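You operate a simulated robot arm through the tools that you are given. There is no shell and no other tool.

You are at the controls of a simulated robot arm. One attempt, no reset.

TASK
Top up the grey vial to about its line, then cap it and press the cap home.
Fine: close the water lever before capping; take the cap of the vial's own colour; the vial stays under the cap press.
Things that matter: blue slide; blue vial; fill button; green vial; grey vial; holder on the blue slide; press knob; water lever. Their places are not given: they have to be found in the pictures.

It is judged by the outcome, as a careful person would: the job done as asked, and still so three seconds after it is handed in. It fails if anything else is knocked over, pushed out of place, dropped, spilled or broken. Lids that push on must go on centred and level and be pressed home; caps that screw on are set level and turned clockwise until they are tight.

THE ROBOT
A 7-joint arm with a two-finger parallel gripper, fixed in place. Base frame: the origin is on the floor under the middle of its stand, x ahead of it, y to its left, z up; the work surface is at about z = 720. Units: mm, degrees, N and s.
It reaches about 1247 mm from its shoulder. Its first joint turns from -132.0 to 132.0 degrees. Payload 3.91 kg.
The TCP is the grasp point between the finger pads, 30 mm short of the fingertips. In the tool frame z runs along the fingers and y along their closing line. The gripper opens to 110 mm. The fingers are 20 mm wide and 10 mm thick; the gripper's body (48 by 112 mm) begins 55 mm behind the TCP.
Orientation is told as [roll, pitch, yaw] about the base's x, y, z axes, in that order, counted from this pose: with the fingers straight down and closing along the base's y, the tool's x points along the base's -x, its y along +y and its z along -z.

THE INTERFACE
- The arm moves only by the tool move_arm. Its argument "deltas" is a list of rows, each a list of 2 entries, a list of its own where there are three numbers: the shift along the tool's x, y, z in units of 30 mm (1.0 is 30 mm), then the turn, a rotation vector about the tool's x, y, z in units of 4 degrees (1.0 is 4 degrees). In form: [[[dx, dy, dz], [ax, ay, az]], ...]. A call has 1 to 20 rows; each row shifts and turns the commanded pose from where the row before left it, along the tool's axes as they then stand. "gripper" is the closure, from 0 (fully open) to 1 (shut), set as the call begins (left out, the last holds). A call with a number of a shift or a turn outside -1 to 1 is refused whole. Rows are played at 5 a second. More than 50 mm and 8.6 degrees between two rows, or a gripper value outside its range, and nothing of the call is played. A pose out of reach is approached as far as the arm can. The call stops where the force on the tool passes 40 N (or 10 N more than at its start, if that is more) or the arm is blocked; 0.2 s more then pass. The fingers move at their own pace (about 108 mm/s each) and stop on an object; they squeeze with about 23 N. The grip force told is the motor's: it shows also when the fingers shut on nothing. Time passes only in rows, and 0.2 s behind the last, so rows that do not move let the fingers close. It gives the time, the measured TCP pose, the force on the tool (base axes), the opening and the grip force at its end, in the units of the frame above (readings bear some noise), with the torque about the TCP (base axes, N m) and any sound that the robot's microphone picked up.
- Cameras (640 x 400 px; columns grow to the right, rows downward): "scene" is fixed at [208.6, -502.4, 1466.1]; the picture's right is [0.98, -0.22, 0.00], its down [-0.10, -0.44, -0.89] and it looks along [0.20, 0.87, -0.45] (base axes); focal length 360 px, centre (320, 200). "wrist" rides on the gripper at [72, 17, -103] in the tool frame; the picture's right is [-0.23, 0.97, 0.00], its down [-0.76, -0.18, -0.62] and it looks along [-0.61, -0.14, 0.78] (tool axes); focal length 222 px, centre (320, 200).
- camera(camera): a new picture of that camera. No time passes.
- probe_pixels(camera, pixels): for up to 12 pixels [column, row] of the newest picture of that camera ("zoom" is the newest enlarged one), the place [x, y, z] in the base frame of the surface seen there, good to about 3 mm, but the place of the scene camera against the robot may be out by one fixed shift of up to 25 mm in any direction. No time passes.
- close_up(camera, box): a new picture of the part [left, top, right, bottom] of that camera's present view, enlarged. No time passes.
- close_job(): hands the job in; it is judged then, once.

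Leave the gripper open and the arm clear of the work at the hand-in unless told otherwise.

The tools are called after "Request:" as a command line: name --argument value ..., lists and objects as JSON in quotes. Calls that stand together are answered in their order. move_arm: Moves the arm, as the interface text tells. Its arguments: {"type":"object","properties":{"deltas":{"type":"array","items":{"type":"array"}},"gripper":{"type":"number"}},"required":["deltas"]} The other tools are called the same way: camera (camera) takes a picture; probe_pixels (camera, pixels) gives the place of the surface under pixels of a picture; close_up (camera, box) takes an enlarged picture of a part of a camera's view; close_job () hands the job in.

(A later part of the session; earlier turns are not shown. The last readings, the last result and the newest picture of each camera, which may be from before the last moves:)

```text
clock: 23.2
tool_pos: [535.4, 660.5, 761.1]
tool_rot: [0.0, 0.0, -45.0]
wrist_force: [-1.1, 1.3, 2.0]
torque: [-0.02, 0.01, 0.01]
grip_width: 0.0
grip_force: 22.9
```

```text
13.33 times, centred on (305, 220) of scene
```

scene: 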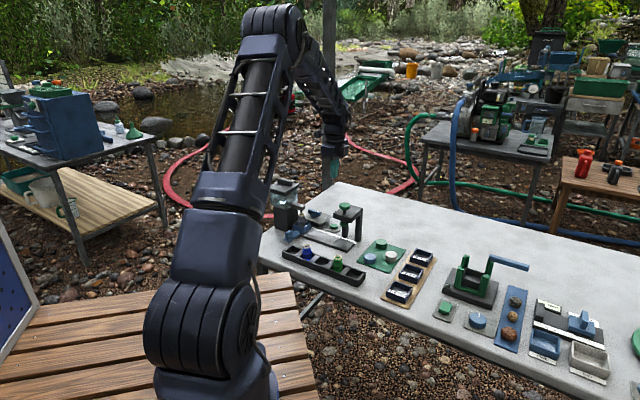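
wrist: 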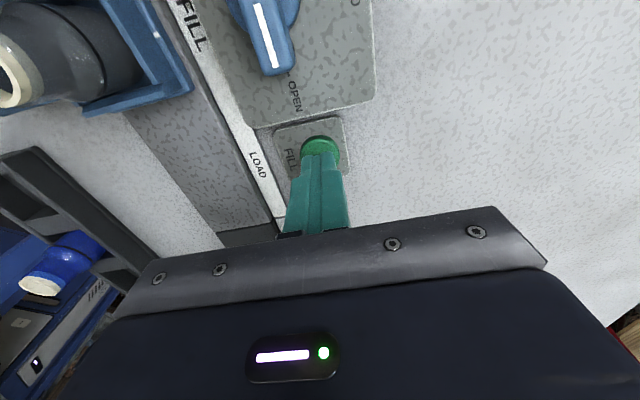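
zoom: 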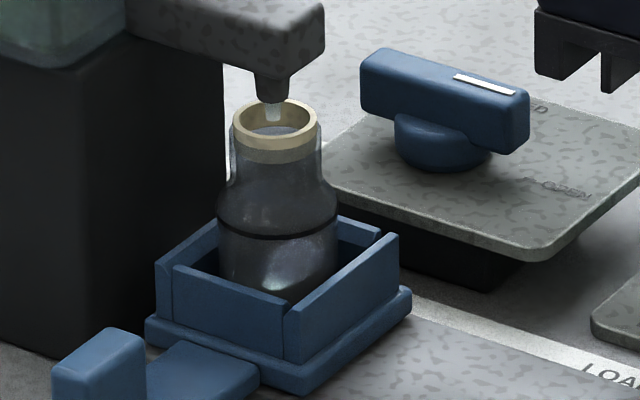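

The water surface has risen a little, by about 2 mm in 0.4 s. A tighter zoom will show the surface against the line.

Request:
close_up --camera "scene" --box '[298, 215, 308, 228]'

Request:
close_up --camera "wrist" --box '[0, 10, 160, 110]'

```text
16.00 times, centred on (303, 222) of scene
```

zoom: 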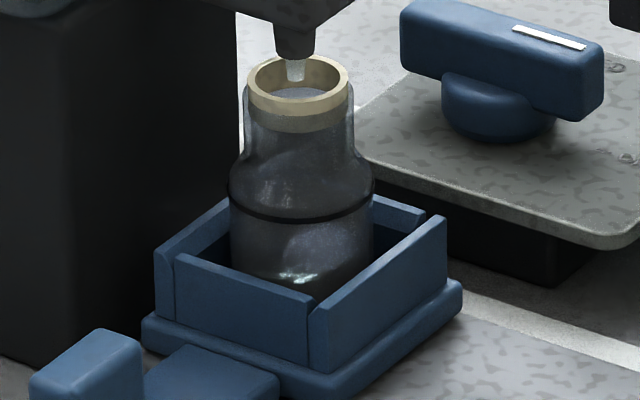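

```text
4.00 times, centred on (80, 60) of wrist
```

zoom: 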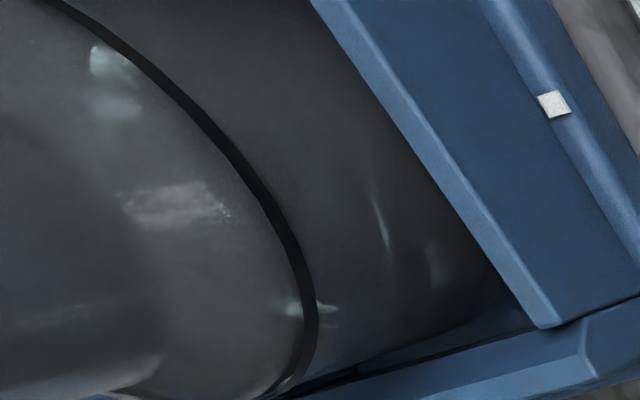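

The flow goes on while the button is held. I'll hold in 0.4 s pieces and watch the surface near the line.

Request:
move_arm --deltas '[[[0, 0, 0], [0, 0, 0]]]'

Request:
close_up --camera "scene" --box '[298, 215, 308, 228]'

```text
clock: 23.6
tool_pos: [535.1, 660.5, 760.6]
tool_rot: [0.1, 0.0, -44.9]
wrist_force: [-0.9, 0.2, 1.7]
torque: [0.02, -0.02, 0.03]
grip_width: 0.2
grip_force: 23.3
```

```text
16.00 times, centred on (303, 222) of scene
```

zoom: 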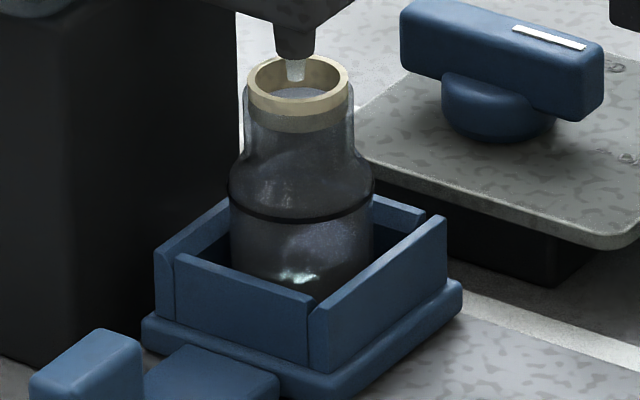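

It rises slowly. I'll hold 0.6 s more and look again.

Request:
move_arm --deltas '[[[0, 0, 0], [0, 0, 0]], [[0, 0, 0], [0, 0, 0]]]'

Request:
close_up --camera "scene" --box '[298, 215, 308, 228]'

```text
clock: 24.2
tool_pos: [535.1, 660.8, 760.6]
tool_rot: [0.1, 0.0, -44.9]
wrist_force: [0.2, 0.4, 2.1]
torque: [0.03, -0.02, -0.03]
grip_width: 0.0
grip_force: 23.0
```

```text
16.00 times, centred on (303, 222) of scene
```

zoom: 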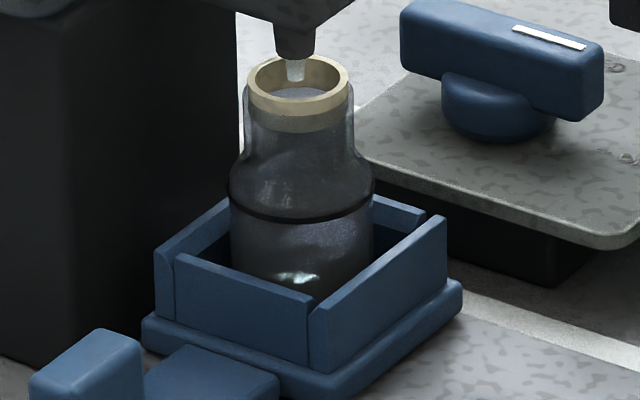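

I'll compare with the wrist view of the vial as well.

Request:
close_up --camera "wrist" --box '[0, 10, 160, 110]'

Request:
close_up --camera "scene" --box '[285, 190, 325, 235]'

```text
4.00 times, centred on (80, 60) of wrist
```

zoom: 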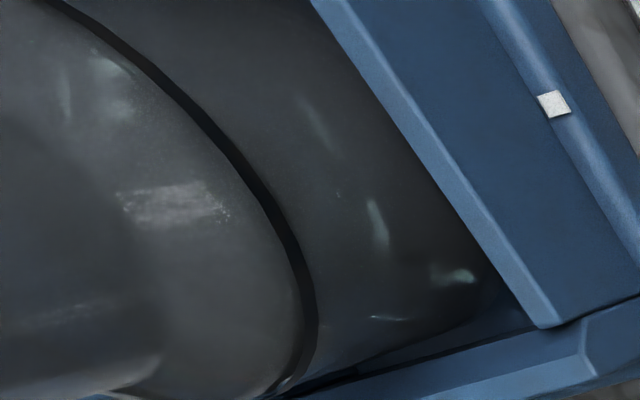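

```text
8.89 times, centred on (305, 212) of scene
```

zoom: 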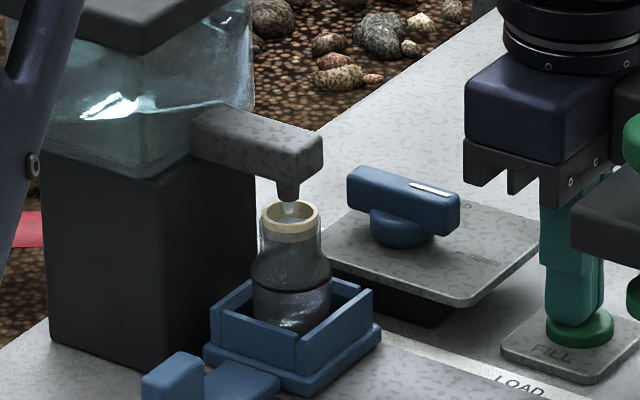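

The level is hard to read through the glass; I'll probe the ring, the body and the mouth to get the line's height.

Request:
close_up --camera "scene" --box '[298, 215, 308, 228]'

Request:
probe_pixels --camera "zoom" --pixels '[[302, 220], [300, 205], [300, 240], [300, 270], [310, 90], [305, 98], [335, 245], [250, 210], [300, 110], [232, 195], [372, 190], [300, 160]]'

```text
16.00 times, centred on (303, 222) of scene
```

zoom: 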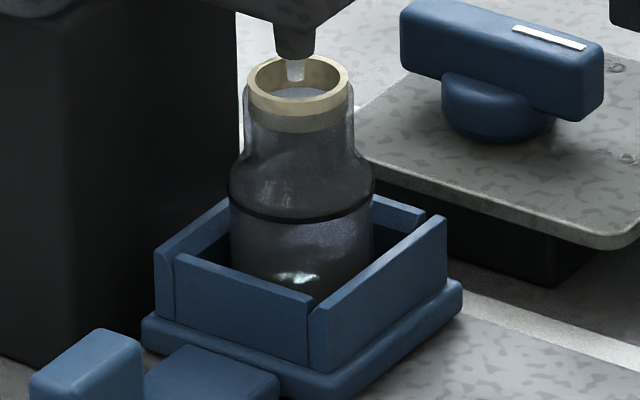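

```text
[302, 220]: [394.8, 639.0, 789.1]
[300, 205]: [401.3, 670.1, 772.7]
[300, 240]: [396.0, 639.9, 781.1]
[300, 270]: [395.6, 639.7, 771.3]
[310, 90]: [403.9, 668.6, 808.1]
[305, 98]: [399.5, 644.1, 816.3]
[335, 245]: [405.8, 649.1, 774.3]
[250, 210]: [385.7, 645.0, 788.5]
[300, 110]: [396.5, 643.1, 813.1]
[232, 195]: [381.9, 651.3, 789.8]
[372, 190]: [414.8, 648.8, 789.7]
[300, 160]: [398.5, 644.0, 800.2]
```

Two probes appear to go through the glass and land at z≈773, which may be the water surface, while the line ring is at z≈789 in scene readings. I'll probe a grid to confirm.

Request:
probe_pixels --camera "zoom" --pixels '[[280, 200], [320, 200], [340, 205], [280, 235], [320, 230], [340, 230], [350, 240], [325, 250], [345, 255], [310, 245], [330, 260], [290, 250]]'

Request:
probe_pixels --camera "zoom" --pixels '[[300, 180], [310, 175], [320, 180], [290, 190], [270, 180], [330, 190], [300, 195], [310, 210], [335, 212], [260, 230], [270, 250], [360, 225]]'

```text
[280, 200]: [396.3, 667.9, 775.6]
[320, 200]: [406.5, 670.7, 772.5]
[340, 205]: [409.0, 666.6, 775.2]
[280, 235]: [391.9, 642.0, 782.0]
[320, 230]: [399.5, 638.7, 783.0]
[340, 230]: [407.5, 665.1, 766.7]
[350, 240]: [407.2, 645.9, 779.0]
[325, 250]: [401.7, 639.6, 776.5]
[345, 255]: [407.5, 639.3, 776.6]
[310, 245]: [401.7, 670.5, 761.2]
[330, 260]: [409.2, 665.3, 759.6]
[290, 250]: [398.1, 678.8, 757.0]
```

```text
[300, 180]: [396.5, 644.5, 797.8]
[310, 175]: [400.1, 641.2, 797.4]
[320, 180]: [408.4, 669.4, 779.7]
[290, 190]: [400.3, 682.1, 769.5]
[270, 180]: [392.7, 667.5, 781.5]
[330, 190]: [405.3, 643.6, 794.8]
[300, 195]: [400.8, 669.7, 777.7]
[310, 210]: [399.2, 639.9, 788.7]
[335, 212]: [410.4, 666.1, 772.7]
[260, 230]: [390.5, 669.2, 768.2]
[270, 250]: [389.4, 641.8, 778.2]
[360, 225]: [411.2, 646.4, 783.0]
```

Probes hit the front or back glass at random. I'll sample a denser grid for interior hits, which would be the water surface.

Request:
probe_pixels --camera "zoom" --pixels '[[332, 243], [334, 244], [336, 246], [338, 247], [330, 247], [326, 243], [322, 247], [318, 252], [340, 250], [314, 240], [335, 240], [335, 250]]'

Request:
probe_pixels --camera "zoom" --pixels '[[290, 265], [295, 275], [300, 282], [310, 275], [280, 270], [320, 265], [265, 262], [345, 265], [255, 250], [350, 250], [300, 260], [310, 262]]'

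```text
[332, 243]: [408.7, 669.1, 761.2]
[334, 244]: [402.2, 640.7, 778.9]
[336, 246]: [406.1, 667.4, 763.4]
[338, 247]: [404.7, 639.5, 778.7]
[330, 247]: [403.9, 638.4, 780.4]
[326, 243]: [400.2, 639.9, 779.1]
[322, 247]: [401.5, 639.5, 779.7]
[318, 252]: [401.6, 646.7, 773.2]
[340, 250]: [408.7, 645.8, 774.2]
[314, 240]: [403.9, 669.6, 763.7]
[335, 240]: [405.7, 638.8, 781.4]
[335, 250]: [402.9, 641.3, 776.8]
```

```text
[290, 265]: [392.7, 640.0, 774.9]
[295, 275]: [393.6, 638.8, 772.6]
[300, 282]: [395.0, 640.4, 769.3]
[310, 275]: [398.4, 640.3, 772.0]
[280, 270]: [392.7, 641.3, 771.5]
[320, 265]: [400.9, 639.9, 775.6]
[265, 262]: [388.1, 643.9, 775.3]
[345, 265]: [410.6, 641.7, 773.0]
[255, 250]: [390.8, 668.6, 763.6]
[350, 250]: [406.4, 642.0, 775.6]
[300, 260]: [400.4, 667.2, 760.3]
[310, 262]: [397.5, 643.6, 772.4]
```

Interior hits agree on a surface at z≈774 (scene readings), while the ring is at 789. So the water is about 15 mm below the line and the lighter patch is the surface. I'll hold for 1 s more and measure the rate.

Request:
move_arm --deltas '[[[0, 0, 0], [0, 0, 0]], [[0, 0, 0], [0, 0, 0]], [[0, 0, 0], [0, 0, 0]], [[0, 0, 0], [0, 0, 0]]]'

Request:
close_up --camera "scene" --box '[298, 215, 308, 228]'

Request:
probe_pixels --camera "zoom" --pixels '[[335, 245], [318, 252], [340, 250], [345, 240], [330, 235], [320, 240], [310, 250], [350, 235], [340, 225], [325, 232], [315, 247], [330, 250]]'

```text
clock: 25.2
tool_pos: [534.5, 659.3, 760.9]
tool_rot: [0.0, -0.1, -45.0]
wrist_force: [-0.3, -0.2, 1.9]
torque: [0.02, 0.0, 0.01]
grip_width: 0.1
grip_force: 22.8
```

```text
16.00 times, centred on (303, 222) of scene
```

zoom: 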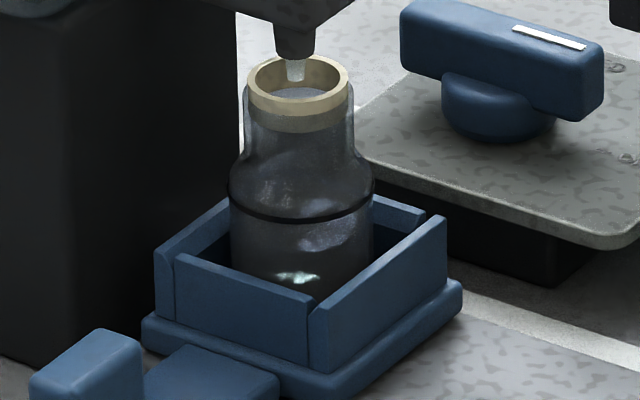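

```text
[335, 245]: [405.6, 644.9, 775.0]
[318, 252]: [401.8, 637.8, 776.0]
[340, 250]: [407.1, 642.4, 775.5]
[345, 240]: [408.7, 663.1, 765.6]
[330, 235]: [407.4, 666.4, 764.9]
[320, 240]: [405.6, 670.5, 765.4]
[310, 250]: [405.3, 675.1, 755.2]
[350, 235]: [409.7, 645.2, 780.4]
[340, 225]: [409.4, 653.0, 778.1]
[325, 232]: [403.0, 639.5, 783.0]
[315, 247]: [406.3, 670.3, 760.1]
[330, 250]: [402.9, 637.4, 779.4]
```

The surface patch rose; an interior hit reads z≈778, so about 4 mm/s. About 11 mm remain. I'll hold 1.4 s more.

Request:
move_arm --deltas '[[[0, 0, 0], [0, 0, 0]], [[0, 0, 0], [0, 0, 0]], [[0, 0, 0], [0, 0, 0]], [[0, 0, 0], [0, 0, 0]], [[0, 0, 0], [0, 0, 0]], [[0, 0, 0], [0, 0, 0]]]'

Request:
close_up --camera "scene" --box '[298, 215, 308, 228]'

Request:
probe_pixels --camera "zoom" --pixels '[[335, 225], [318, 228], [340, 220], [345, 215], [330, 210], [320, 205], [310, 200], [350, 205], [340, 200], [325, 195], [315, 215], [330, 230]]'

```text
clock: 26.6
tool_pos: [535.1, 660.6, 760.3]
tool_rot: [0.0, 0.1, -44.9]
wrist_force: [-0.7, 0.5, 1.3]
torque: [-0.02, 0.03, 0.0]
grip_width: 0.0
grip_force: 22.6
```

```text
16.00 times, centred on (303, 222) of scene
```

zoom: 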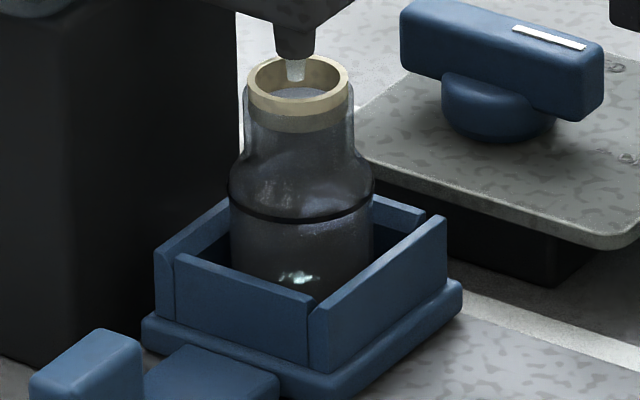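

```text
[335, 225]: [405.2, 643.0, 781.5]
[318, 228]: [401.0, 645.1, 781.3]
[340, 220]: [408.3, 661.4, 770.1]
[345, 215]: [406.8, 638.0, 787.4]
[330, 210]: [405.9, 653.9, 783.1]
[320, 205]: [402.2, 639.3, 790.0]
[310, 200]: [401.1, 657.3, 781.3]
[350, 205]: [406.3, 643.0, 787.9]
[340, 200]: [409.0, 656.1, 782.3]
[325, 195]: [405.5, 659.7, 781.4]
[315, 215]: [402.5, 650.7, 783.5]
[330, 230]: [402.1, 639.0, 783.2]
```

Several interior hits now give a surface at z≈782.3 against the line's 789.3, a rate of about 3.4 mm/s. I'll hold 1.2 s more and remeasure.

Request:
move_arm --deltas '[[[0, 0, 0], [0, 0, 0]], [[0, 0, 0], [0, 0, 0]], [[0, 0, 0], [0, 0, 0]], [[0, 0, 0], [0, 0, 0]], [[0, 0, 0], [0, 0, 0]]]'

Request:
close_up --camera "scene" --box '[298, 215, 308, 228]'

Request:
probe_pixels --camera "zoom" --pixels '[[335, 205], [318, 208], [340, 195], [345, 190], [330, 190], [320, 185], [310, 180], [300, 195], [290, 185], [325, 180], [315, 195], [330, 200]]'

Request:
probe_pixels --camera "zoom" --pixels '[[302, 220], [280, 218], [330, 217], [350, 208], [240, 203], [260, 213], [232, 197], [372, 193], [365, 200], [310, 190], [300, 185], [335, 195]]'

```text
clock: 27.8
tool_pos: [535.0, 660.1, 761.2]
tool_rot: [-0.1, 0.0, -44.9]
wrist_force: [-0.1, 0.3, 2.2]
torque: [-0.02, 0.01, 0.0]
grip_width: 0.0
grip_force: 22.9
```

```text
16.00 times, centred on (303, 222) of scene
```

zoom: 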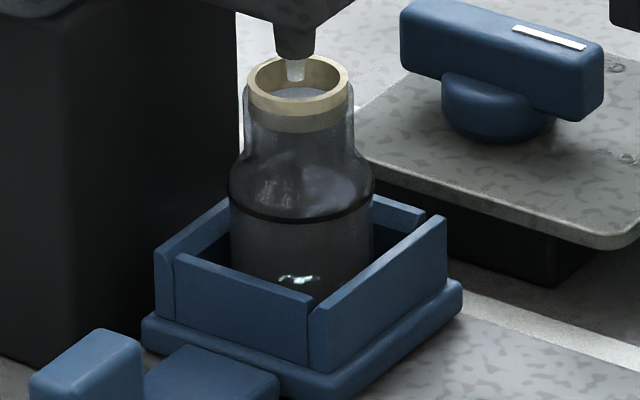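

```text
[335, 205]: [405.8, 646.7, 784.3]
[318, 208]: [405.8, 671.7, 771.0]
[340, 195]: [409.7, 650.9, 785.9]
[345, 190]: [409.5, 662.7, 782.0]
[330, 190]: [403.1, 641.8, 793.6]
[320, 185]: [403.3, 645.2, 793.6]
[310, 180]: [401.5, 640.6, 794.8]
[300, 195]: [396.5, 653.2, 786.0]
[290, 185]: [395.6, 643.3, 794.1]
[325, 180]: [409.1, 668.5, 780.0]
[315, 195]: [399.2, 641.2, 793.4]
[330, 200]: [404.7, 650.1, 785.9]
```

```text
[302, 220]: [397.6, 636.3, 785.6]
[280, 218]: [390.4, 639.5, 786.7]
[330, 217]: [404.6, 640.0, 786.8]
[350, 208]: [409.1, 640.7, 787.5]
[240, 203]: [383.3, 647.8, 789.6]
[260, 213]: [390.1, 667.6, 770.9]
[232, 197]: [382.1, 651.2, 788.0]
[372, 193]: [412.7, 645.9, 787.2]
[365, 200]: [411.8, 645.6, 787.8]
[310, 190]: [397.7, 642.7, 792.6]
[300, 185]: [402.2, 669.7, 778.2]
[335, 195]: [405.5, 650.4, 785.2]
```

The surface is now at about 785.7 against the line's 788, so it is nearly there. I'll hold 0.4 s more and then lift off the button in the same call.

Request:
move_arm --deltas '[[[0, 0, 0], [0, 0, 0]], [[0, 0, 0], [0, 0, 0]], [[0, 0, -0.4], [0, 0, 0]], [[0, 0, -0.4], [0, 0, 0]]]'

Request:
close_up --camera "scene" --box '[298, 215, 308, 228]'

Request:
probe_pixels --camera "zoom" --pixels '[[335, 205], [318, 208], [340, 195], [345, 190], [330, 190], [320, 185], [310, 180], [300, 195], [290, 185], [325, 180], [315, 195], [330, 200]]'

Request:
probe_pixels --camera "zoom" --pixels '[[302, 220], [280, 218], [330, 217], [350, 208], [240, 203], [280, 195], [275, 185], [305, 175], [340, 185], [310, 190], [300, 185], [335, 195]]'

```text
clock: 28.8
tool_pos: [534.5, 661.2, 786.1]
tool_rot: [0.0, 0.0, -45.0]
wrist_force: [-0.2, 0.1, 0.5]
torque: [0.01, 0.0, -0.01]
grip_width: 0.1
grip_force: 23.3
```

```text
16.00 times, centred on (303, 222) of scene
```

zoom: 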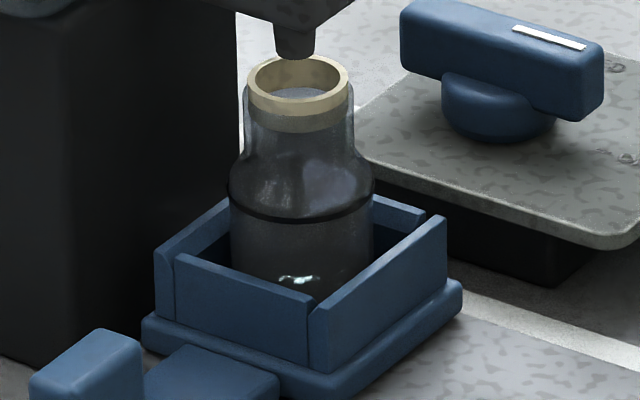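

```text
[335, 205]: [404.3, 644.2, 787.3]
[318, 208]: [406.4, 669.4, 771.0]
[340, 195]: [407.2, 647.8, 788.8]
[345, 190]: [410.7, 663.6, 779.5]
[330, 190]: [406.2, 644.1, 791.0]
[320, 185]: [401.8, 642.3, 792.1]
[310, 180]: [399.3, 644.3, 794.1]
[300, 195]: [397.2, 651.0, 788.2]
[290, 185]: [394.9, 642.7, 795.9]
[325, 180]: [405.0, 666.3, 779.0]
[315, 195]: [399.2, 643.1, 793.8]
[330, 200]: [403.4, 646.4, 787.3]
```

```text
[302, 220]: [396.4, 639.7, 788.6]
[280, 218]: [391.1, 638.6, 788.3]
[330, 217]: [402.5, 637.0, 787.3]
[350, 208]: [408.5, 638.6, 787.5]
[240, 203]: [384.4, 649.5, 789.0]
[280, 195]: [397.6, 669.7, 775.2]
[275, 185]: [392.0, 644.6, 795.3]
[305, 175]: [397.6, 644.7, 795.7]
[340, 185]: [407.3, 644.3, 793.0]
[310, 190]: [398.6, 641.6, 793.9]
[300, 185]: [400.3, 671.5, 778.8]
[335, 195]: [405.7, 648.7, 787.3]
```

The flow stopped, and the surface reads about 788 against the line's 788, so the vial is filled to its line. Now I'll close the lever. I'll raise to z≈846 and take a wrist look at the lever before pushing it.

Request:
move_arm --deltas '[[[0, 0, -0.7], [0, 0, 0]], [[0, 0, -0.7], [0, 0, 0]], [[0, 0, -0.6], [0, 0, 0]], [[0, 0, 0], [0, 0, 0]]]'

Request:
camera --camera "wrist"

Request:
close_up --camera "wrist" --box '[190, 0, 400, 140]'

```text
clock: 29.8
tool_pos: [534.8, 659.9, 844.5]
tool_rot: [0.0, 0.2, -44.9]
wrist_force: [-0.5, 0.1, 0.0]
torque: [-0.03, -0.03, -0.02]
grip_width: 0.1
grip_force: 23.1
```

```text
taken
```

wrist: 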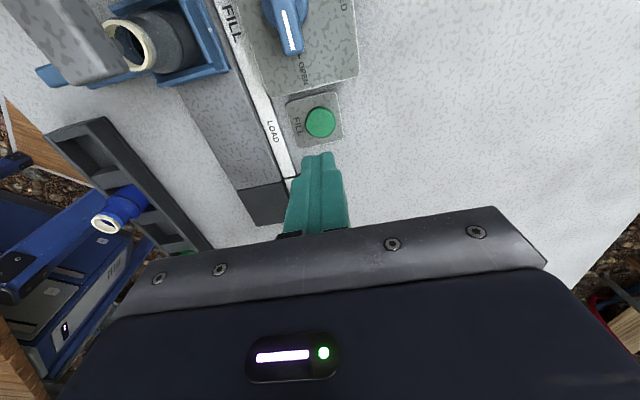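

```text
2.86 times, centred on (295, 70) of wrist
```

zoom: 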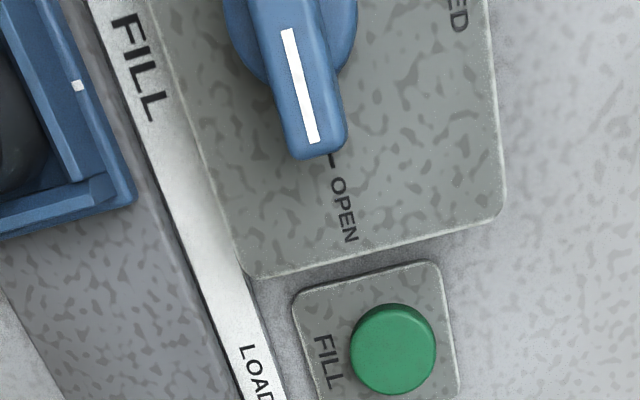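

I'll probe the lever end, its sides and the hub to plan the push.

Request:
probe_pixels --camera "zoom" --pixels '[[320, 145], [280, 130], [335, 120], [272, 90], [320, 60], [262, 30], [310, 20], [238, 40], [345, 45], [334, 160], [290, 148], [460, 20]]'

```text
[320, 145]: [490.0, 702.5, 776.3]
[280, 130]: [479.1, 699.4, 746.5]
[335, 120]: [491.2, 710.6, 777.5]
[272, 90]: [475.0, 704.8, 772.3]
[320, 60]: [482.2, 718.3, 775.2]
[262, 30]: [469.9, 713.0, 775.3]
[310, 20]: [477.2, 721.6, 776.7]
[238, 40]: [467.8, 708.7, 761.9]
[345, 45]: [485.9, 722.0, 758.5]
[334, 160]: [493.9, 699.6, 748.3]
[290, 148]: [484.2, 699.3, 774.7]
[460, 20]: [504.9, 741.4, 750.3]
```

The lever pivot is at about u=-176.5, v=842, and the bar is 14 mm wide, 55 mm long and tops at z 776. I'll move at height to the bar's near side (u≈-156.5, v≈817).

Request:
move_arm --deltas '[[[0.756, -0.309, 0], [0, 0, 0]], [[0.756, -0.309, 0], [0, 0, 0]], [[0.756, -0.309, 0], [0, 0, 0]], [[0, 0, 0.5], [0, 0, 0]], [[0, 0, 0], [0, 0, 0]]]'

Request:
close_up --camera "scene" --box '[290, 190, 350, 240]'

Request:
camera --camera "wrist"

```text
clock: 31.0
tool_pos: [467.0, 687.0, 829.3]
tool_rot: [0.0, -0.1, -45.0]
wrist_force: [-0.2, 0.1, -0.7]
torque: [-0.04, 0.06, -0.02]
grip_width: 0.0
grip_force: 23.1
```

```text
8.00 times, centred on (320, 215) of scene
```

zoom: 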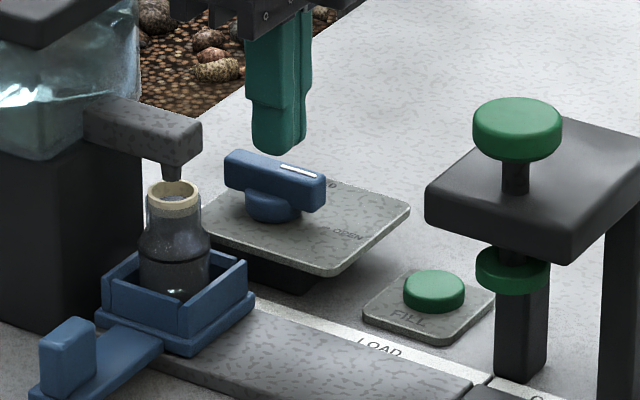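

```text
taken
```

wrist: 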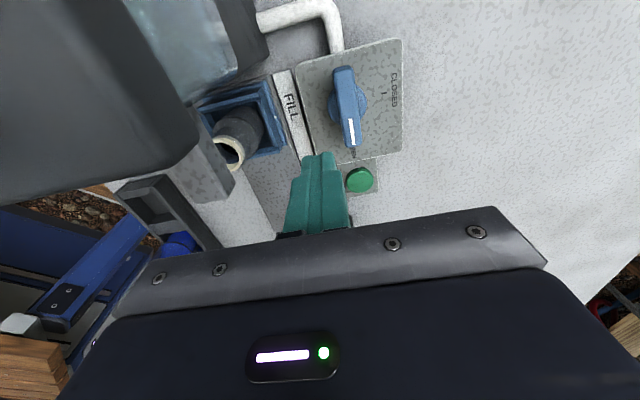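

The tank lid is near on the left of the wrist view; I'll probe its edge to know the clearance for the camera bracket as I go down.

Request:
probe_pixels --camera "wrist" --pixels '[[190, 140], [120, 5], [160, 70], [175, 150], [100, 60], [250, 20], [60, 120], [215, 160]]'

```text
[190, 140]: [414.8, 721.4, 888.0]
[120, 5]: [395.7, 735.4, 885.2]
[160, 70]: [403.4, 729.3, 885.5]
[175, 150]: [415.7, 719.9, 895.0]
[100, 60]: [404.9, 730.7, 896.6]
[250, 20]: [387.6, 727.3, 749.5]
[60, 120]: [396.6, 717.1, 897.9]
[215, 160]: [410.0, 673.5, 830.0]
```

The lid ends at v≈803 and the camera bracket sits at v≈835, which leaves enough gap, and it grows as I push to +v. I'll shift 3 mm towards the bar and descend to TCP z≈794.

Request:
move_arm --deltas '[[[0, 0.1, 0.3], [0, 0, 0]], [[0, 0, 0.3], [0, 0, 0]], [[0, 0, 0.3], [0, 0, 0]], [[0, 0, 0.28], [0, 0, 0]]]'

Request:
close_up --camera "scene" --box '[290, 190, 350, 240]'

Request:
close_up --camera "wrist" --box '[220, 20, 460, 240]'

```text
clock: 32.0
tool_pos: [468.4, 689.8, 795.9]
tool_rot: [0.0, 0.1, -44.8]
wrist_force: [-0.1, -0.3, 0.0]
torque: [0.03, -0.01, 0.01]
grip_width: 0.0
grip_force: 22.8
```

```text
8.00 times, centred on (320, 215) of scene
```

zoom: 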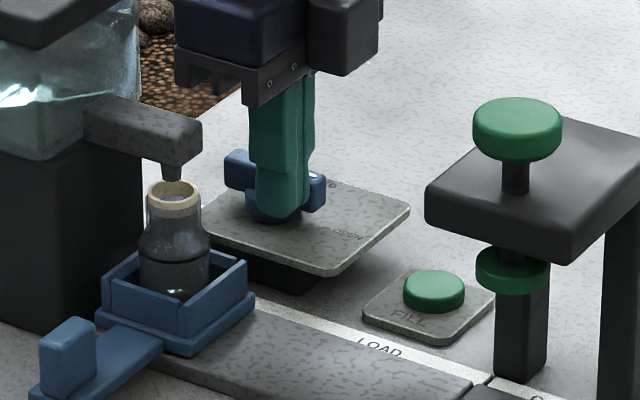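

```text
1.82 times, centred on (340, 130) of wrist
```

zoom: 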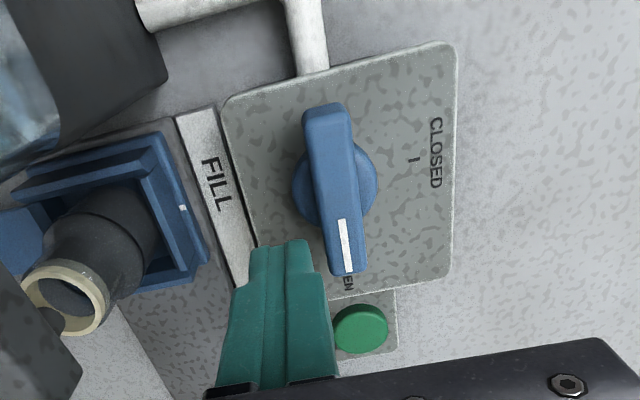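

The closed fingertips stand beside the striped end of the bar. I'll push it along an arc towards CLOSED (+v), five small steps first.

Request:
move_arm --deltas '[[[-0.033, 0.267, 0], [0, 0, 0]], [[-0.1, 0.233, 0], [0, 0, 0]], [[-0.067, 0.2, 0], [0, 0, 0]], [[0, 0.233, 0], [0, 0, 0]], [[0.067, 0.2, 0], [0, 0, 0]]]'

Request:
close_up --camera "wrist" --box '[220, 20, 460, 240]'

```text
clock: 33.2
tool_pos: [495.1, 711.5, 795.2]
tool_rot: [0.0, 0.0, -44.9]
wrist_force: [0.3, 0.2, -0.3]
torque: [-0.03, -0.04, 0.01]
grip_width: 0.1
grip_force: 22.9
```

```text
1.82 times, centred on (340, 130) of wrist
```

zoom: 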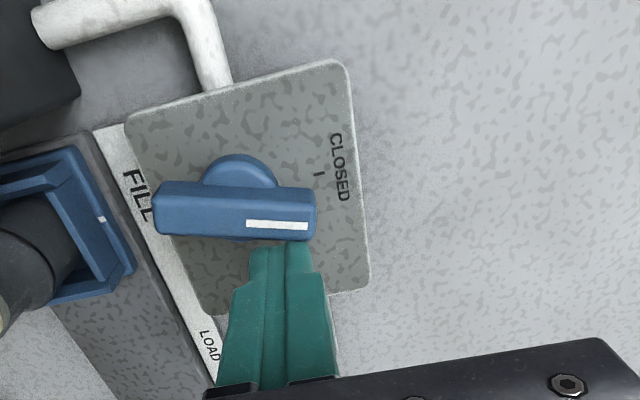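

The lever has turned to about 75° and its stripe is nearing the CLOSED tick. I'll do the last small steps of the arc.

Request:
move_arm --deltas '[[[0.1, 0.15, 0], [0, 0, 0]], [[0.067, 0.1, 0], [0, 0, 0]], [[0.067, 0.033, 0], [0, 0, 0]], [[0, 0, 0], [0, 0, 0]]]'

Request:
close_up --camera "wrist" --box '[220, 20, 460, 240]'

```text
clock: 34.2
tool_pos: [497.7, 722.7, 795.8]
tool_rot: [-0.1, -0.1, -45.0]
wrist_force: [1.6, -2.2, -0.2]
torque: [-0.01, -0.04, 0.04]
grip_width: 0.0
grip_force: 23.0
```

```text
1.82 times, centred on (340, 130) of wrist
```

zoom: 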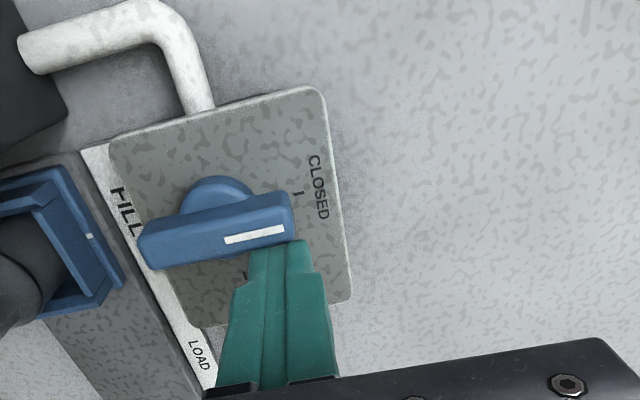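

The bar now lies parallel to the plate edge (about 90°) with its stripe towards CLOSED, and a force of 2.7 N is building. I'll nudge 1.5 mm more to be sure it is against its stop.

Request:
move_arm --deltas '[[[0.05, 0, 0], [0, 0, 0]], [[0, 0, 0], [0, 0, 0]]]'

Request:
close_up --camera "wrist" --box '[220, 20, 460, 240]'

Request:
close_up --camera "scene" --box '[290, 190, 350, 240]'

```text
clock: 34.8
tool_pos: [497.6, 722.1, 794.5]
tool_rot: [0.0, 0.0, -45.0]
wrist_force: [9.8, -16.0, 2.0]
torque: [-0.5, -0.06, 0.07]
grip_width: 0.3
grip_force: 23.0
```

```text
1.82 times, centred on (340, 130) of wrist
```

zoom: 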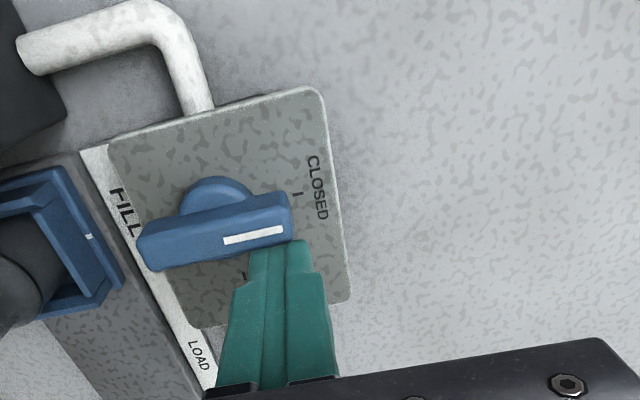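

```text
8.00 times, centred on (320, 215) of scene
```

zoom: 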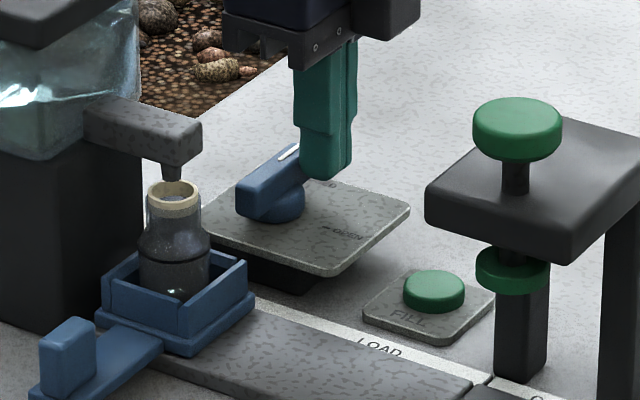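

The lever is firmly at its CLOSED stop; 18 N did not move it further. I'll back off, rise to z≈960 and begin turning back to yaw +45° for the slide tab.

Request:
move_arm --deltas '[[[-0.4, 0, 0], [0, 0, 0]], [[0, 0, -0.9], [0, 0, 0]], [[0, 0, -0.95], [0, 0, 0]], [[0, 0, -0.95], [0, 0, 0]], [[0, 0, -0.95], [0, 0, 0]], [[0, 0, -0.95], [0, 0, 0]], [[0, 0, -0.9], [0, 0, 0]], [[0, 0, 0], [0, 0, -1]], [[0, 0, 0], [0, 0, -1]], [[0, 0, 0], [0, 0, -1]], [[0, 0, 0], [0, 0, -1]], [[0, 0, 0], [0, 0, -1]], [[0, 0, 0], [0, 0, -1]], [[0, 0, 0], [0, 0, -1]], [[0, 0, 0], [0, 0, -1]], [[0, 0, 0], [0, 0, -1]], [[0, 0, 0], [0, 0, -1]], [[0, 0, 0], [0, 0, -1]], [[0, 0, 0], [0, 0, -1]]]'

Request:
close_up --camera "scene" --box '[290, 190, 350, 240]'

```text
clock: 38.8
tool_pos: [503.5, 714.3, 961.3]
tool_rot: [0.0, 0.0, 3.1]
wrist_force: [0.8, 1.2, 0.1]
torque: [-0.05, 0.0, -0.03]
grip_width: 0.2
grip_force: 22.8
```

```text
8.00 times, centred on (320, 215) of scene
```

zoom: 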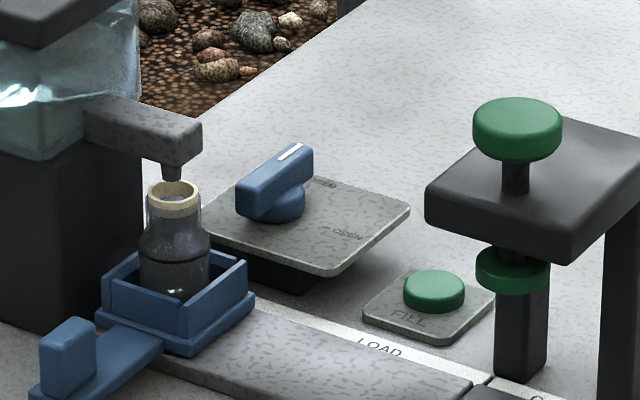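

The lever shows CLOSED. I'll finish turning to yaw +45°, open to 44 mm, and travel back to above the tab at (350,596).

Request:
move_arm --deltas '[[[0, 0, 0], [0, 0, -0.952]], [[0, 0, 0], [0, 0, -0.952]], [[0, 0, 0], [0, 0, -0.952]], [[0, 0, 0], [0, 0, -0.952]], [[0, 0, 0], [0, 0, -0.952]], [[0, 0, 0], [0, 0, -0.952]], [[0, 0, 0], [0, 0, -0.952]], [[0, 0, 0], [0, 0, -0.952]], [[0, 0, 0], [0, 0, -0.952]], [[0, 0, 0], [0, 0, -0.952]], [[0, 0, 0], [0, 0, -0.952]], [[0.914, 0.117, 0], [0, 0, 0]], [[0.914, 0.117, 0], [0, 0, 0]], [[0.914, 0.117, 0], [0, 0, 0]], [[0.914, 0.117, 0], [0, 0, 0]], [[0.914, 0.117, 0], [0, 0, 0]], [[0.914, 0.117, 0], [0, 0, 0]], [[0.914, 0.117, 0], [0, 0, 0]]]' --gripper 0.6

Request:
camera --camera "wrist"

```text
clock: 42.6
tool_pos: [351.1, 596.0, 963.1]
tool_rot: [-0.1, 0.0, 45.0]
wrist_force: [0.8, -0.2, -0.3]
torque: [0.0, 0.0, 0.01]
grip_width: 44.0
grip_force: 0.1
```

```text
taken
```

wrist: 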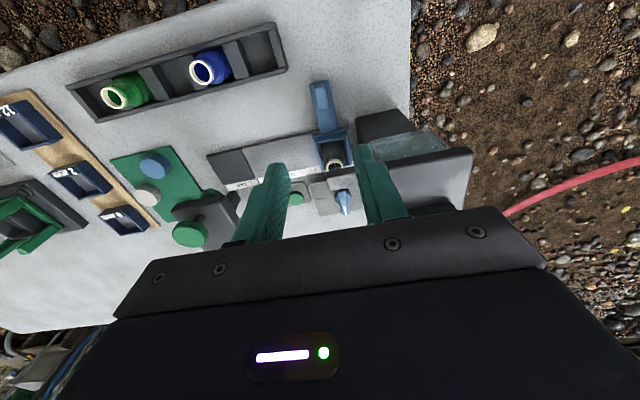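

I'm over the tab again. I'll descend most of the way to z≈830, then check.

Request:
move_arm --deltas '[[[0, 0, 0.9], [0, 0, 0]], [[0, 0, 0.9], [0, 0, 0]], [[0, 0, 0.9], [0, 0, 0]], [[0, 0, 0.9], [0, 0, 0]], [[0, 0, 0.8], [0, 0, 0]], [[0, 0, 0], [0, 0, 0]]]'

Request:
close_up --camera "wrist" --box '[240, 80, 400, 240]'

```text
clock: 44.0
tool_pos: [350.8, 596.5, 830.8]
tool_rot: [0.0, 0.1, 44.9]
wrist_force: [0.1, -0.1, 0.2]
torque: [0.02, 0.01, -0.01]
grip_width: 43.9
grip_force: 0.0
```

```text
2.50 times, centred on (320, 160) of wrist
```

zoom: 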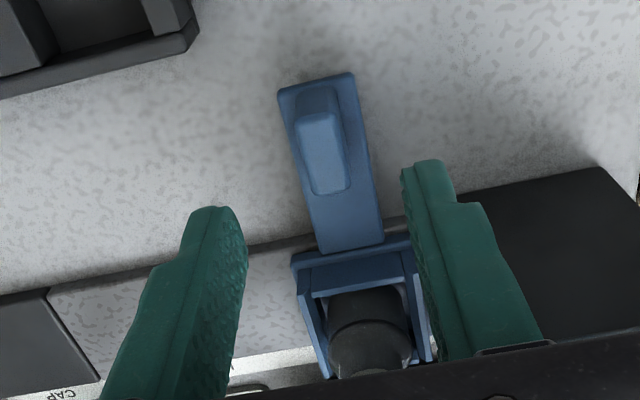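

The tab is still between the fingers. I'll lower the last 54 mm and close to about 15 mm.

Request:
move_arm --deltas '[[[0, 0, 0.5], [0, 0, 0]], [[0, 0, 0.5], [0, 0, 0]], [[0, 0, 0.5], [0, 0, 0]], [[0, 0, 0.32], [0, 0, 0]], [[0, 0, 0], [0, 0, 0]]]'

Request:
move_arm --deltas '[[[0, 0, 0], [0, 0, 0]], [[0, 0, 0], [0, 0, 0]]]' --gripper 0.864

Request:
close_up --camera "wrist" --box '[240, 80, 400, 240]'

```text
clock: 45.2
tool_pos: [350.2, 597.2, 774.9]
tool_rot: [0.0, -0.1, 44.9]
wrist_force: [-0.7, 0.0, -1.2]
torque: [0.02, 0.0, -0.02]
grip_width: 44.0
grip_force: 0.0
```

```text
clock: 45.8
tool_pos: [349.3, 598.0, 775.7]
tool_rot: [0.1, 0.0, 45.0]
wrist_force: [0.8, 0.8, 0.5]
torque: [-0.02, -0.02, 0.01]
grip_width: 14.7
grip_force: 0.0
```

```text
2.50 times, centred on (320, 160) of wrist
```

zoom: 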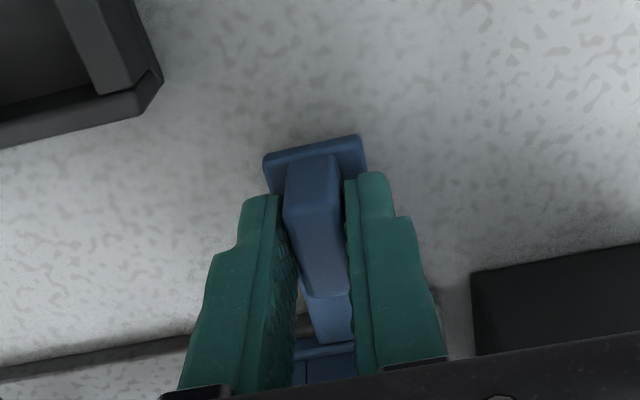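

The tab is caged. I'll draw the slide back towards LOAD (tool −y), gently because of the water, about 86 mm.

Request:
move_arm --deltas '[[[0, -0.07, 0], [0, 0, 0]], [[0, -0.12, 0], [0, 0, 0]], [[0, -0.18, 0], [0, 0, 0]], [[0, -0.2, 0], [0, 0, 0]], [[0, -0.2, 0], [0, 0, 0]], [[0, -0.2, 0], [0, 0, 0]], [[0, -0.2, 0], [0, 0, 0]], [[0, -0.2, 0], [0, 0, 0]], [[0, -0.2, 0], [0, 0, 0]], [[0, -0.2, 0], [0, 0, 0]], [[0, -0.2, 0], [0, 0, 0]], [[0, -0.2, 0], [0, 0, 0]], [[0, -0.2, 0], [0, 0, 0]], [[0, -0.2, 0], [0, 0, 0]], [[0, -0.17, 0], [0, 0, 0]], [[0, -0.12, 0], [0, 0, 0]], [[0, -0.08, 0], [0, 0, 0]], [[0, -0.04, 0], [0, 0, 0]], [[0, 0, 0], [0, 0, 0]]]'

Request:
close_up --camera "scene" --box '[275, 180, 365, 260]'

```text
clock: 49.8
tool_pos: [415.8, 535.1, 776.6]
tool_rot: [0.1, 0.0, 45.1]
wrist_force: [0.9, -0.7, -1.1]
torque: [-0.03, 0.02, 0.03]
grip_width: 15.2
grip_force: 0.0
```

```text
5.00 times, centred on (320, 220) of scene
```

zoom: 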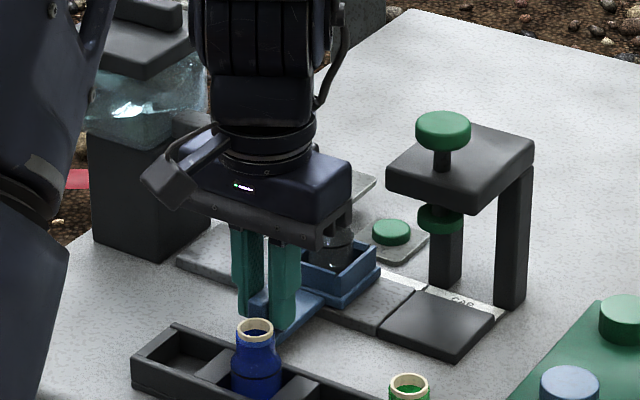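

The slide is back at LOAD (u≈-84). I'll open, lift straight up to z≈960 and move over towards the caps.

Request:
move_arm --deltas '[[[0, 0, 0], [0, 0, 0]], [[0, 0, -0.3], [0, 0, 0]], [[0, 0, -0.6], [0, 0, 0]], [[0, 0, -0.9], [0, 0, 0]], [[0, 0, -0.9], [0, 0, 0]], [[0, 0, -0.9], [0, 0, 0]], [[0, 0, -0.9], [0, 0, 0]], [[0, 0, -0.9], [0, 0, 0]], [[0, 0, -0.7], [0, 0, 0]], [[0, 0, 0], [0, 0, 0]]]' --gripper 0.6

Request:
camera --camera "wrist"

Request:
close_up --camera "scene" --box '[315, 205, 365, 245]'

```text
clock: 52.0
tool_pos: [413.6, 533.7, 958.9]
tool_rot: [0.0, 0.1, 45.0]
wrist_force: [0.1, -0.1, 0.3]
torque: [0.0, 0.0, -0.03]
grip_width: 44.0
grip_force: 0.2
```

```text
taken
```

wrist: 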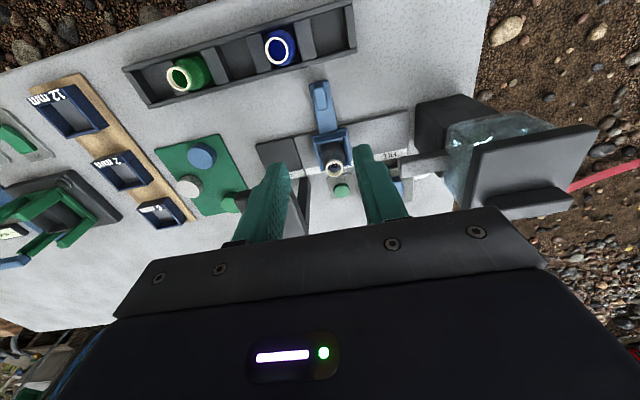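

```text
10.00 times, centred on (340, 225) of scene
```

zoom: 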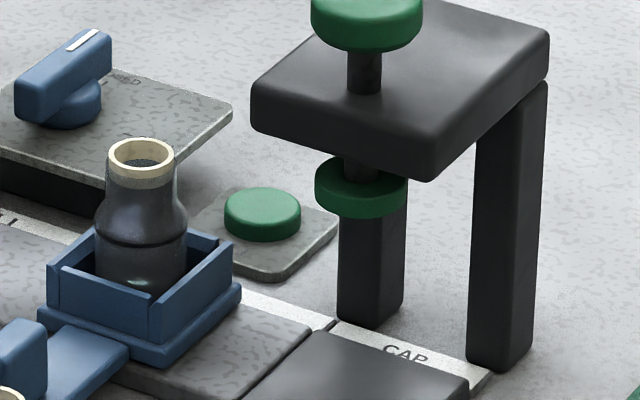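

The vial stands at LOAD with clear water. I'll measure the rim centre now with the wrist camera, and check the nearby caps and trays.

Request:
close_up --camera "wrist" --box '[310, 145, 360, 185]'

Request:
probe_pixels --camera "wrist" --pixels '[[188, 186], [176, 186], [200, 187], [188, 178], [160, 205], [150, 213], [110, 160], [230, 200], [200, 155], [215, 140], [158, 150], [200, 215]]'

```text
10.00 times, centred on (335, 165) of wrist
```

zoom: 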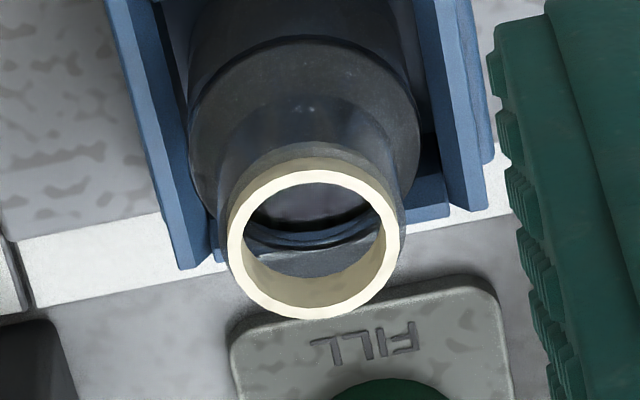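

```text
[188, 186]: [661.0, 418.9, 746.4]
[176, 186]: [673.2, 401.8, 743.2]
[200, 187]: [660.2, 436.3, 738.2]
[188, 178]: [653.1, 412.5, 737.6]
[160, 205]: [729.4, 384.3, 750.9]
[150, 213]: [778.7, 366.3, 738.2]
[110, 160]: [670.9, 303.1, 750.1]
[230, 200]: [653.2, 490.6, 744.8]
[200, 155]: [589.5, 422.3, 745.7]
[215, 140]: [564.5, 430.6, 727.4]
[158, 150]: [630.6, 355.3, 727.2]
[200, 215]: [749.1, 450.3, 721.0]
```

I'll probe the rim in this zoom for its centre.

Request:
probe_pixels --camera "zoom" --pixels '[[236, 245], [393, 240], [314, 176], [314, 312], [258, 192], [370, 192], [255, 293], [375, 293], [242, 220], [388, 220], [300, 205], [310, 270]]'

```text
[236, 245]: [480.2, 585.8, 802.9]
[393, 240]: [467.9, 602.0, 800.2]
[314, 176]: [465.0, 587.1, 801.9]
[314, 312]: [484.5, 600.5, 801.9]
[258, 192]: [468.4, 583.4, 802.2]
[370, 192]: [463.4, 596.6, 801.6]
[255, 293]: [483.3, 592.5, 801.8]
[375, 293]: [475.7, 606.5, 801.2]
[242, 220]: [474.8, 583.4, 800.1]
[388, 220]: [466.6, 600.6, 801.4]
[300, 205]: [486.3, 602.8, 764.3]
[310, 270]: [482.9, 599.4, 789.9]
```

The rim centre is at (473.5,594.3) and z 801.5. Now I'll travel at z≈959 to above the grey cap, about (666,420).

Request:
move_arm --deltas '[[[-0.365, -0.957, 0], [0, 0, 0]], [[-0.365, -0.957, 0], [0, 0, 0]], [[-0.365, -0.957, 0], [0, 0, 0]], [[-0.365, -0.957, 0], [0, 0, 0]], [[-0.365, -0.957, 0], [0, 0, 0]], [[-0.365, -0.957, 0], [0, 0, 0]], [[-0.365, -0.957, 0], [0, 0, 0]], [[-0.365, -0.957, 0], [0, 0, 0]], [[-0.365, -0.957, 0], [0, 0, 0]], [[0, 0, 0], [0, 0, 0]]]'

Request:
camera --camera "wrist"

```text
clock: 54.2
tool_pos: [668.7, 420.6, 957.8]
tool_rot: [0.0, 0.0, 45.0]
wrist_force: [-0.5, 1.1, -0.4]
torque: [0.0, 0.01, 0.0]
grip_width: 44.1
grip_force: 0.1
```

```text
taken
```

wrist: 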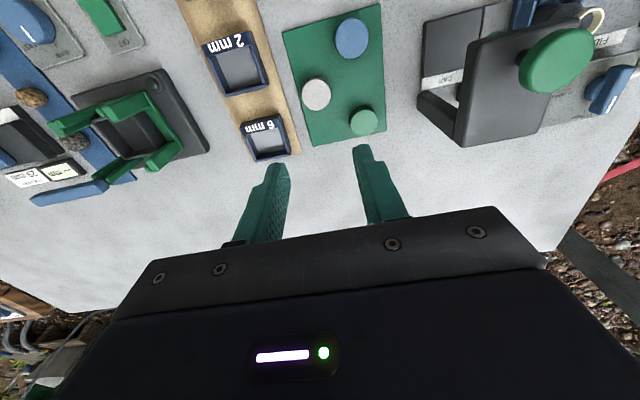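

The grey cap is at px (316,94). I'll zoom and probe it.

Request:
close_up --camera "wrist" --box '[240, 50, 400, 150]'

Request:
probe_pixels --camera "zoom" --pixels '[[304, 178], [250, 175], [355, 170], [300, 125], [310, 232], [304, 150], [265, 145], [345, 205], [230, 330], [60, 330], [100, 260], [380, 330]]'

```text
4.00 times, centred on (320, 100) of wrist
```

zoom: 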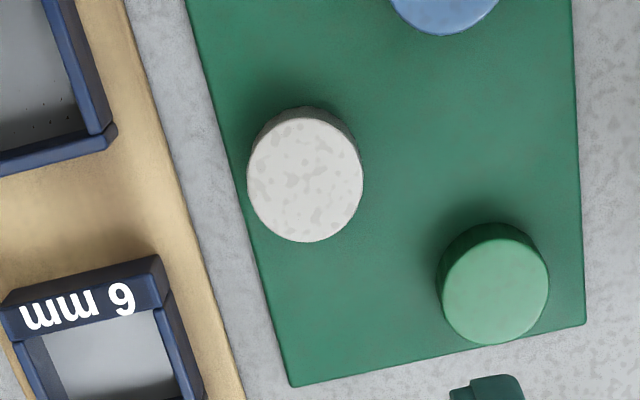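

```text
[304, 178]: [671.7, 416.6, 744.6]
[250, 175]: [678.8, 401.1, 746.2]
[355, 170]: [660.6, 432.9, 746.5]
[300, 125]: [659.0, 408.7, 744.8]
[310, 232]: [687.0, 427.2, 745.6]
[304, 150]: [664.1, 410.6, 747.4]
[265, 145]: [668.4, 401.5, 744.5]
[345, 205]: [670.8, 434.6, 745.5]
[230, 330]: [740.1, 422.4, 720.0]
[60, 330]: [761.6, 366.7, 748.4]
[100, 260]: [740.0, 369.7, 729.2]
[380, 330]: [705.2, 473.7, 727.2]
```

The grey cap's centre is about (671.5,417.2), its top at z≈746 and about 37 mm wide. I'll open to 70 mm, centre over it and descend to z≈830 for a closer check.

Request:
move_arm --deltas '[[[0.014, -0.147, 0], [0, 0, 0]], [[0, 0, 0.85], [0, 0, 0]], [[0, 0, 0.85], [0, 0, 0]], [[0, 0, 0.85], [0, 0, 0]], [[0, 0, 0.85], [0, 0, 0]], [[0, 0, 0.85], [0, 0, 0]], [[0, 0, 0], [0, 0, 0]]]' --gripper 0.364

Request:
camera --camera "wrist"

Request:
close_up --camera "wrist" --box '[240, 80, 400, 220]'

```text
clock: 55.8
tool_pos: [671.4, 418.2, 831.3]
tool_rot: [0.0, 0.2, 45.0]
wrist_force: [-0.4, -0.3, 0.0]
torque: [-0.01, -0.01, 0.01]
grip_width: 70.3
grip_force: 0.0
```

```text
taken
```

wrist: 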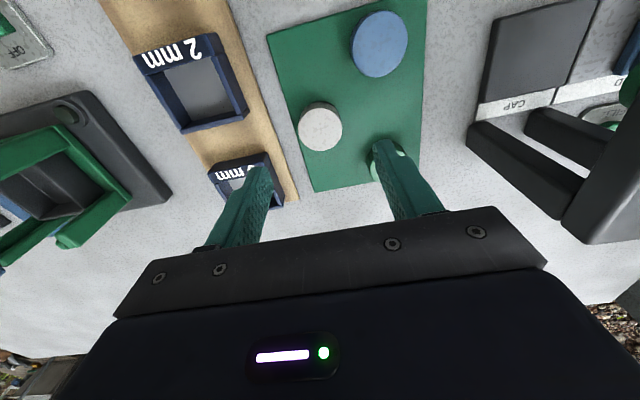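

```text
2.86 times, centred on (320, 150) of wrist
```

zoom: 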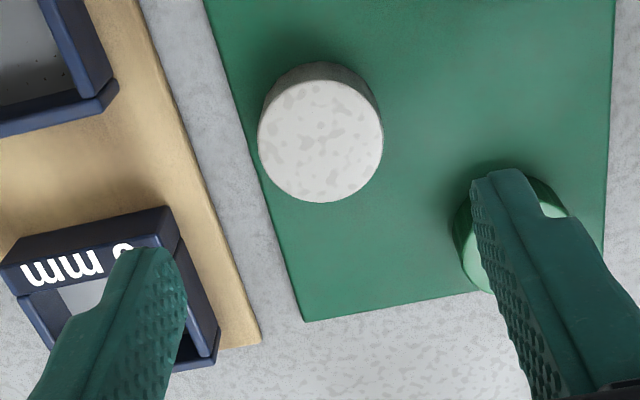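

I'll probe the cap again from this nearer view.

Request:
probe_pixels --camera "zoom" --pixels '[[320, 140], [262, 140], [378, 138], [318, 84], [322, 198], [280, 100], [362, 180], [278, 182], [362, 98], [320, 72], [470, 220], [130, 230]]'

```text
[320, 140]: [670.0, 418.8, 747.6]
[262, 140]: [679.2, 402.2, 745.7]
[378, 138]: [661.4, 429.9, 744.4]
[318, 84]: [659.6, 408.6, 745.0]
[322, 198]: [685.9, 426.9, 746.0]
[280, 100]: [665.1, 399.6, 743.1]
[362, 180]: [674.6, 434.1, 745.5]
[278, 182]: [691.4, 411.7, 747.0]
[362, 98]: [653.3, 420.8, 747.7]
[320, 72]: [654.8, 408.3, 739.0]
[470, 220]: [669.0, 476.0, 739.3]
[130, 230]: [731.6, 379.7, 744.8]
```

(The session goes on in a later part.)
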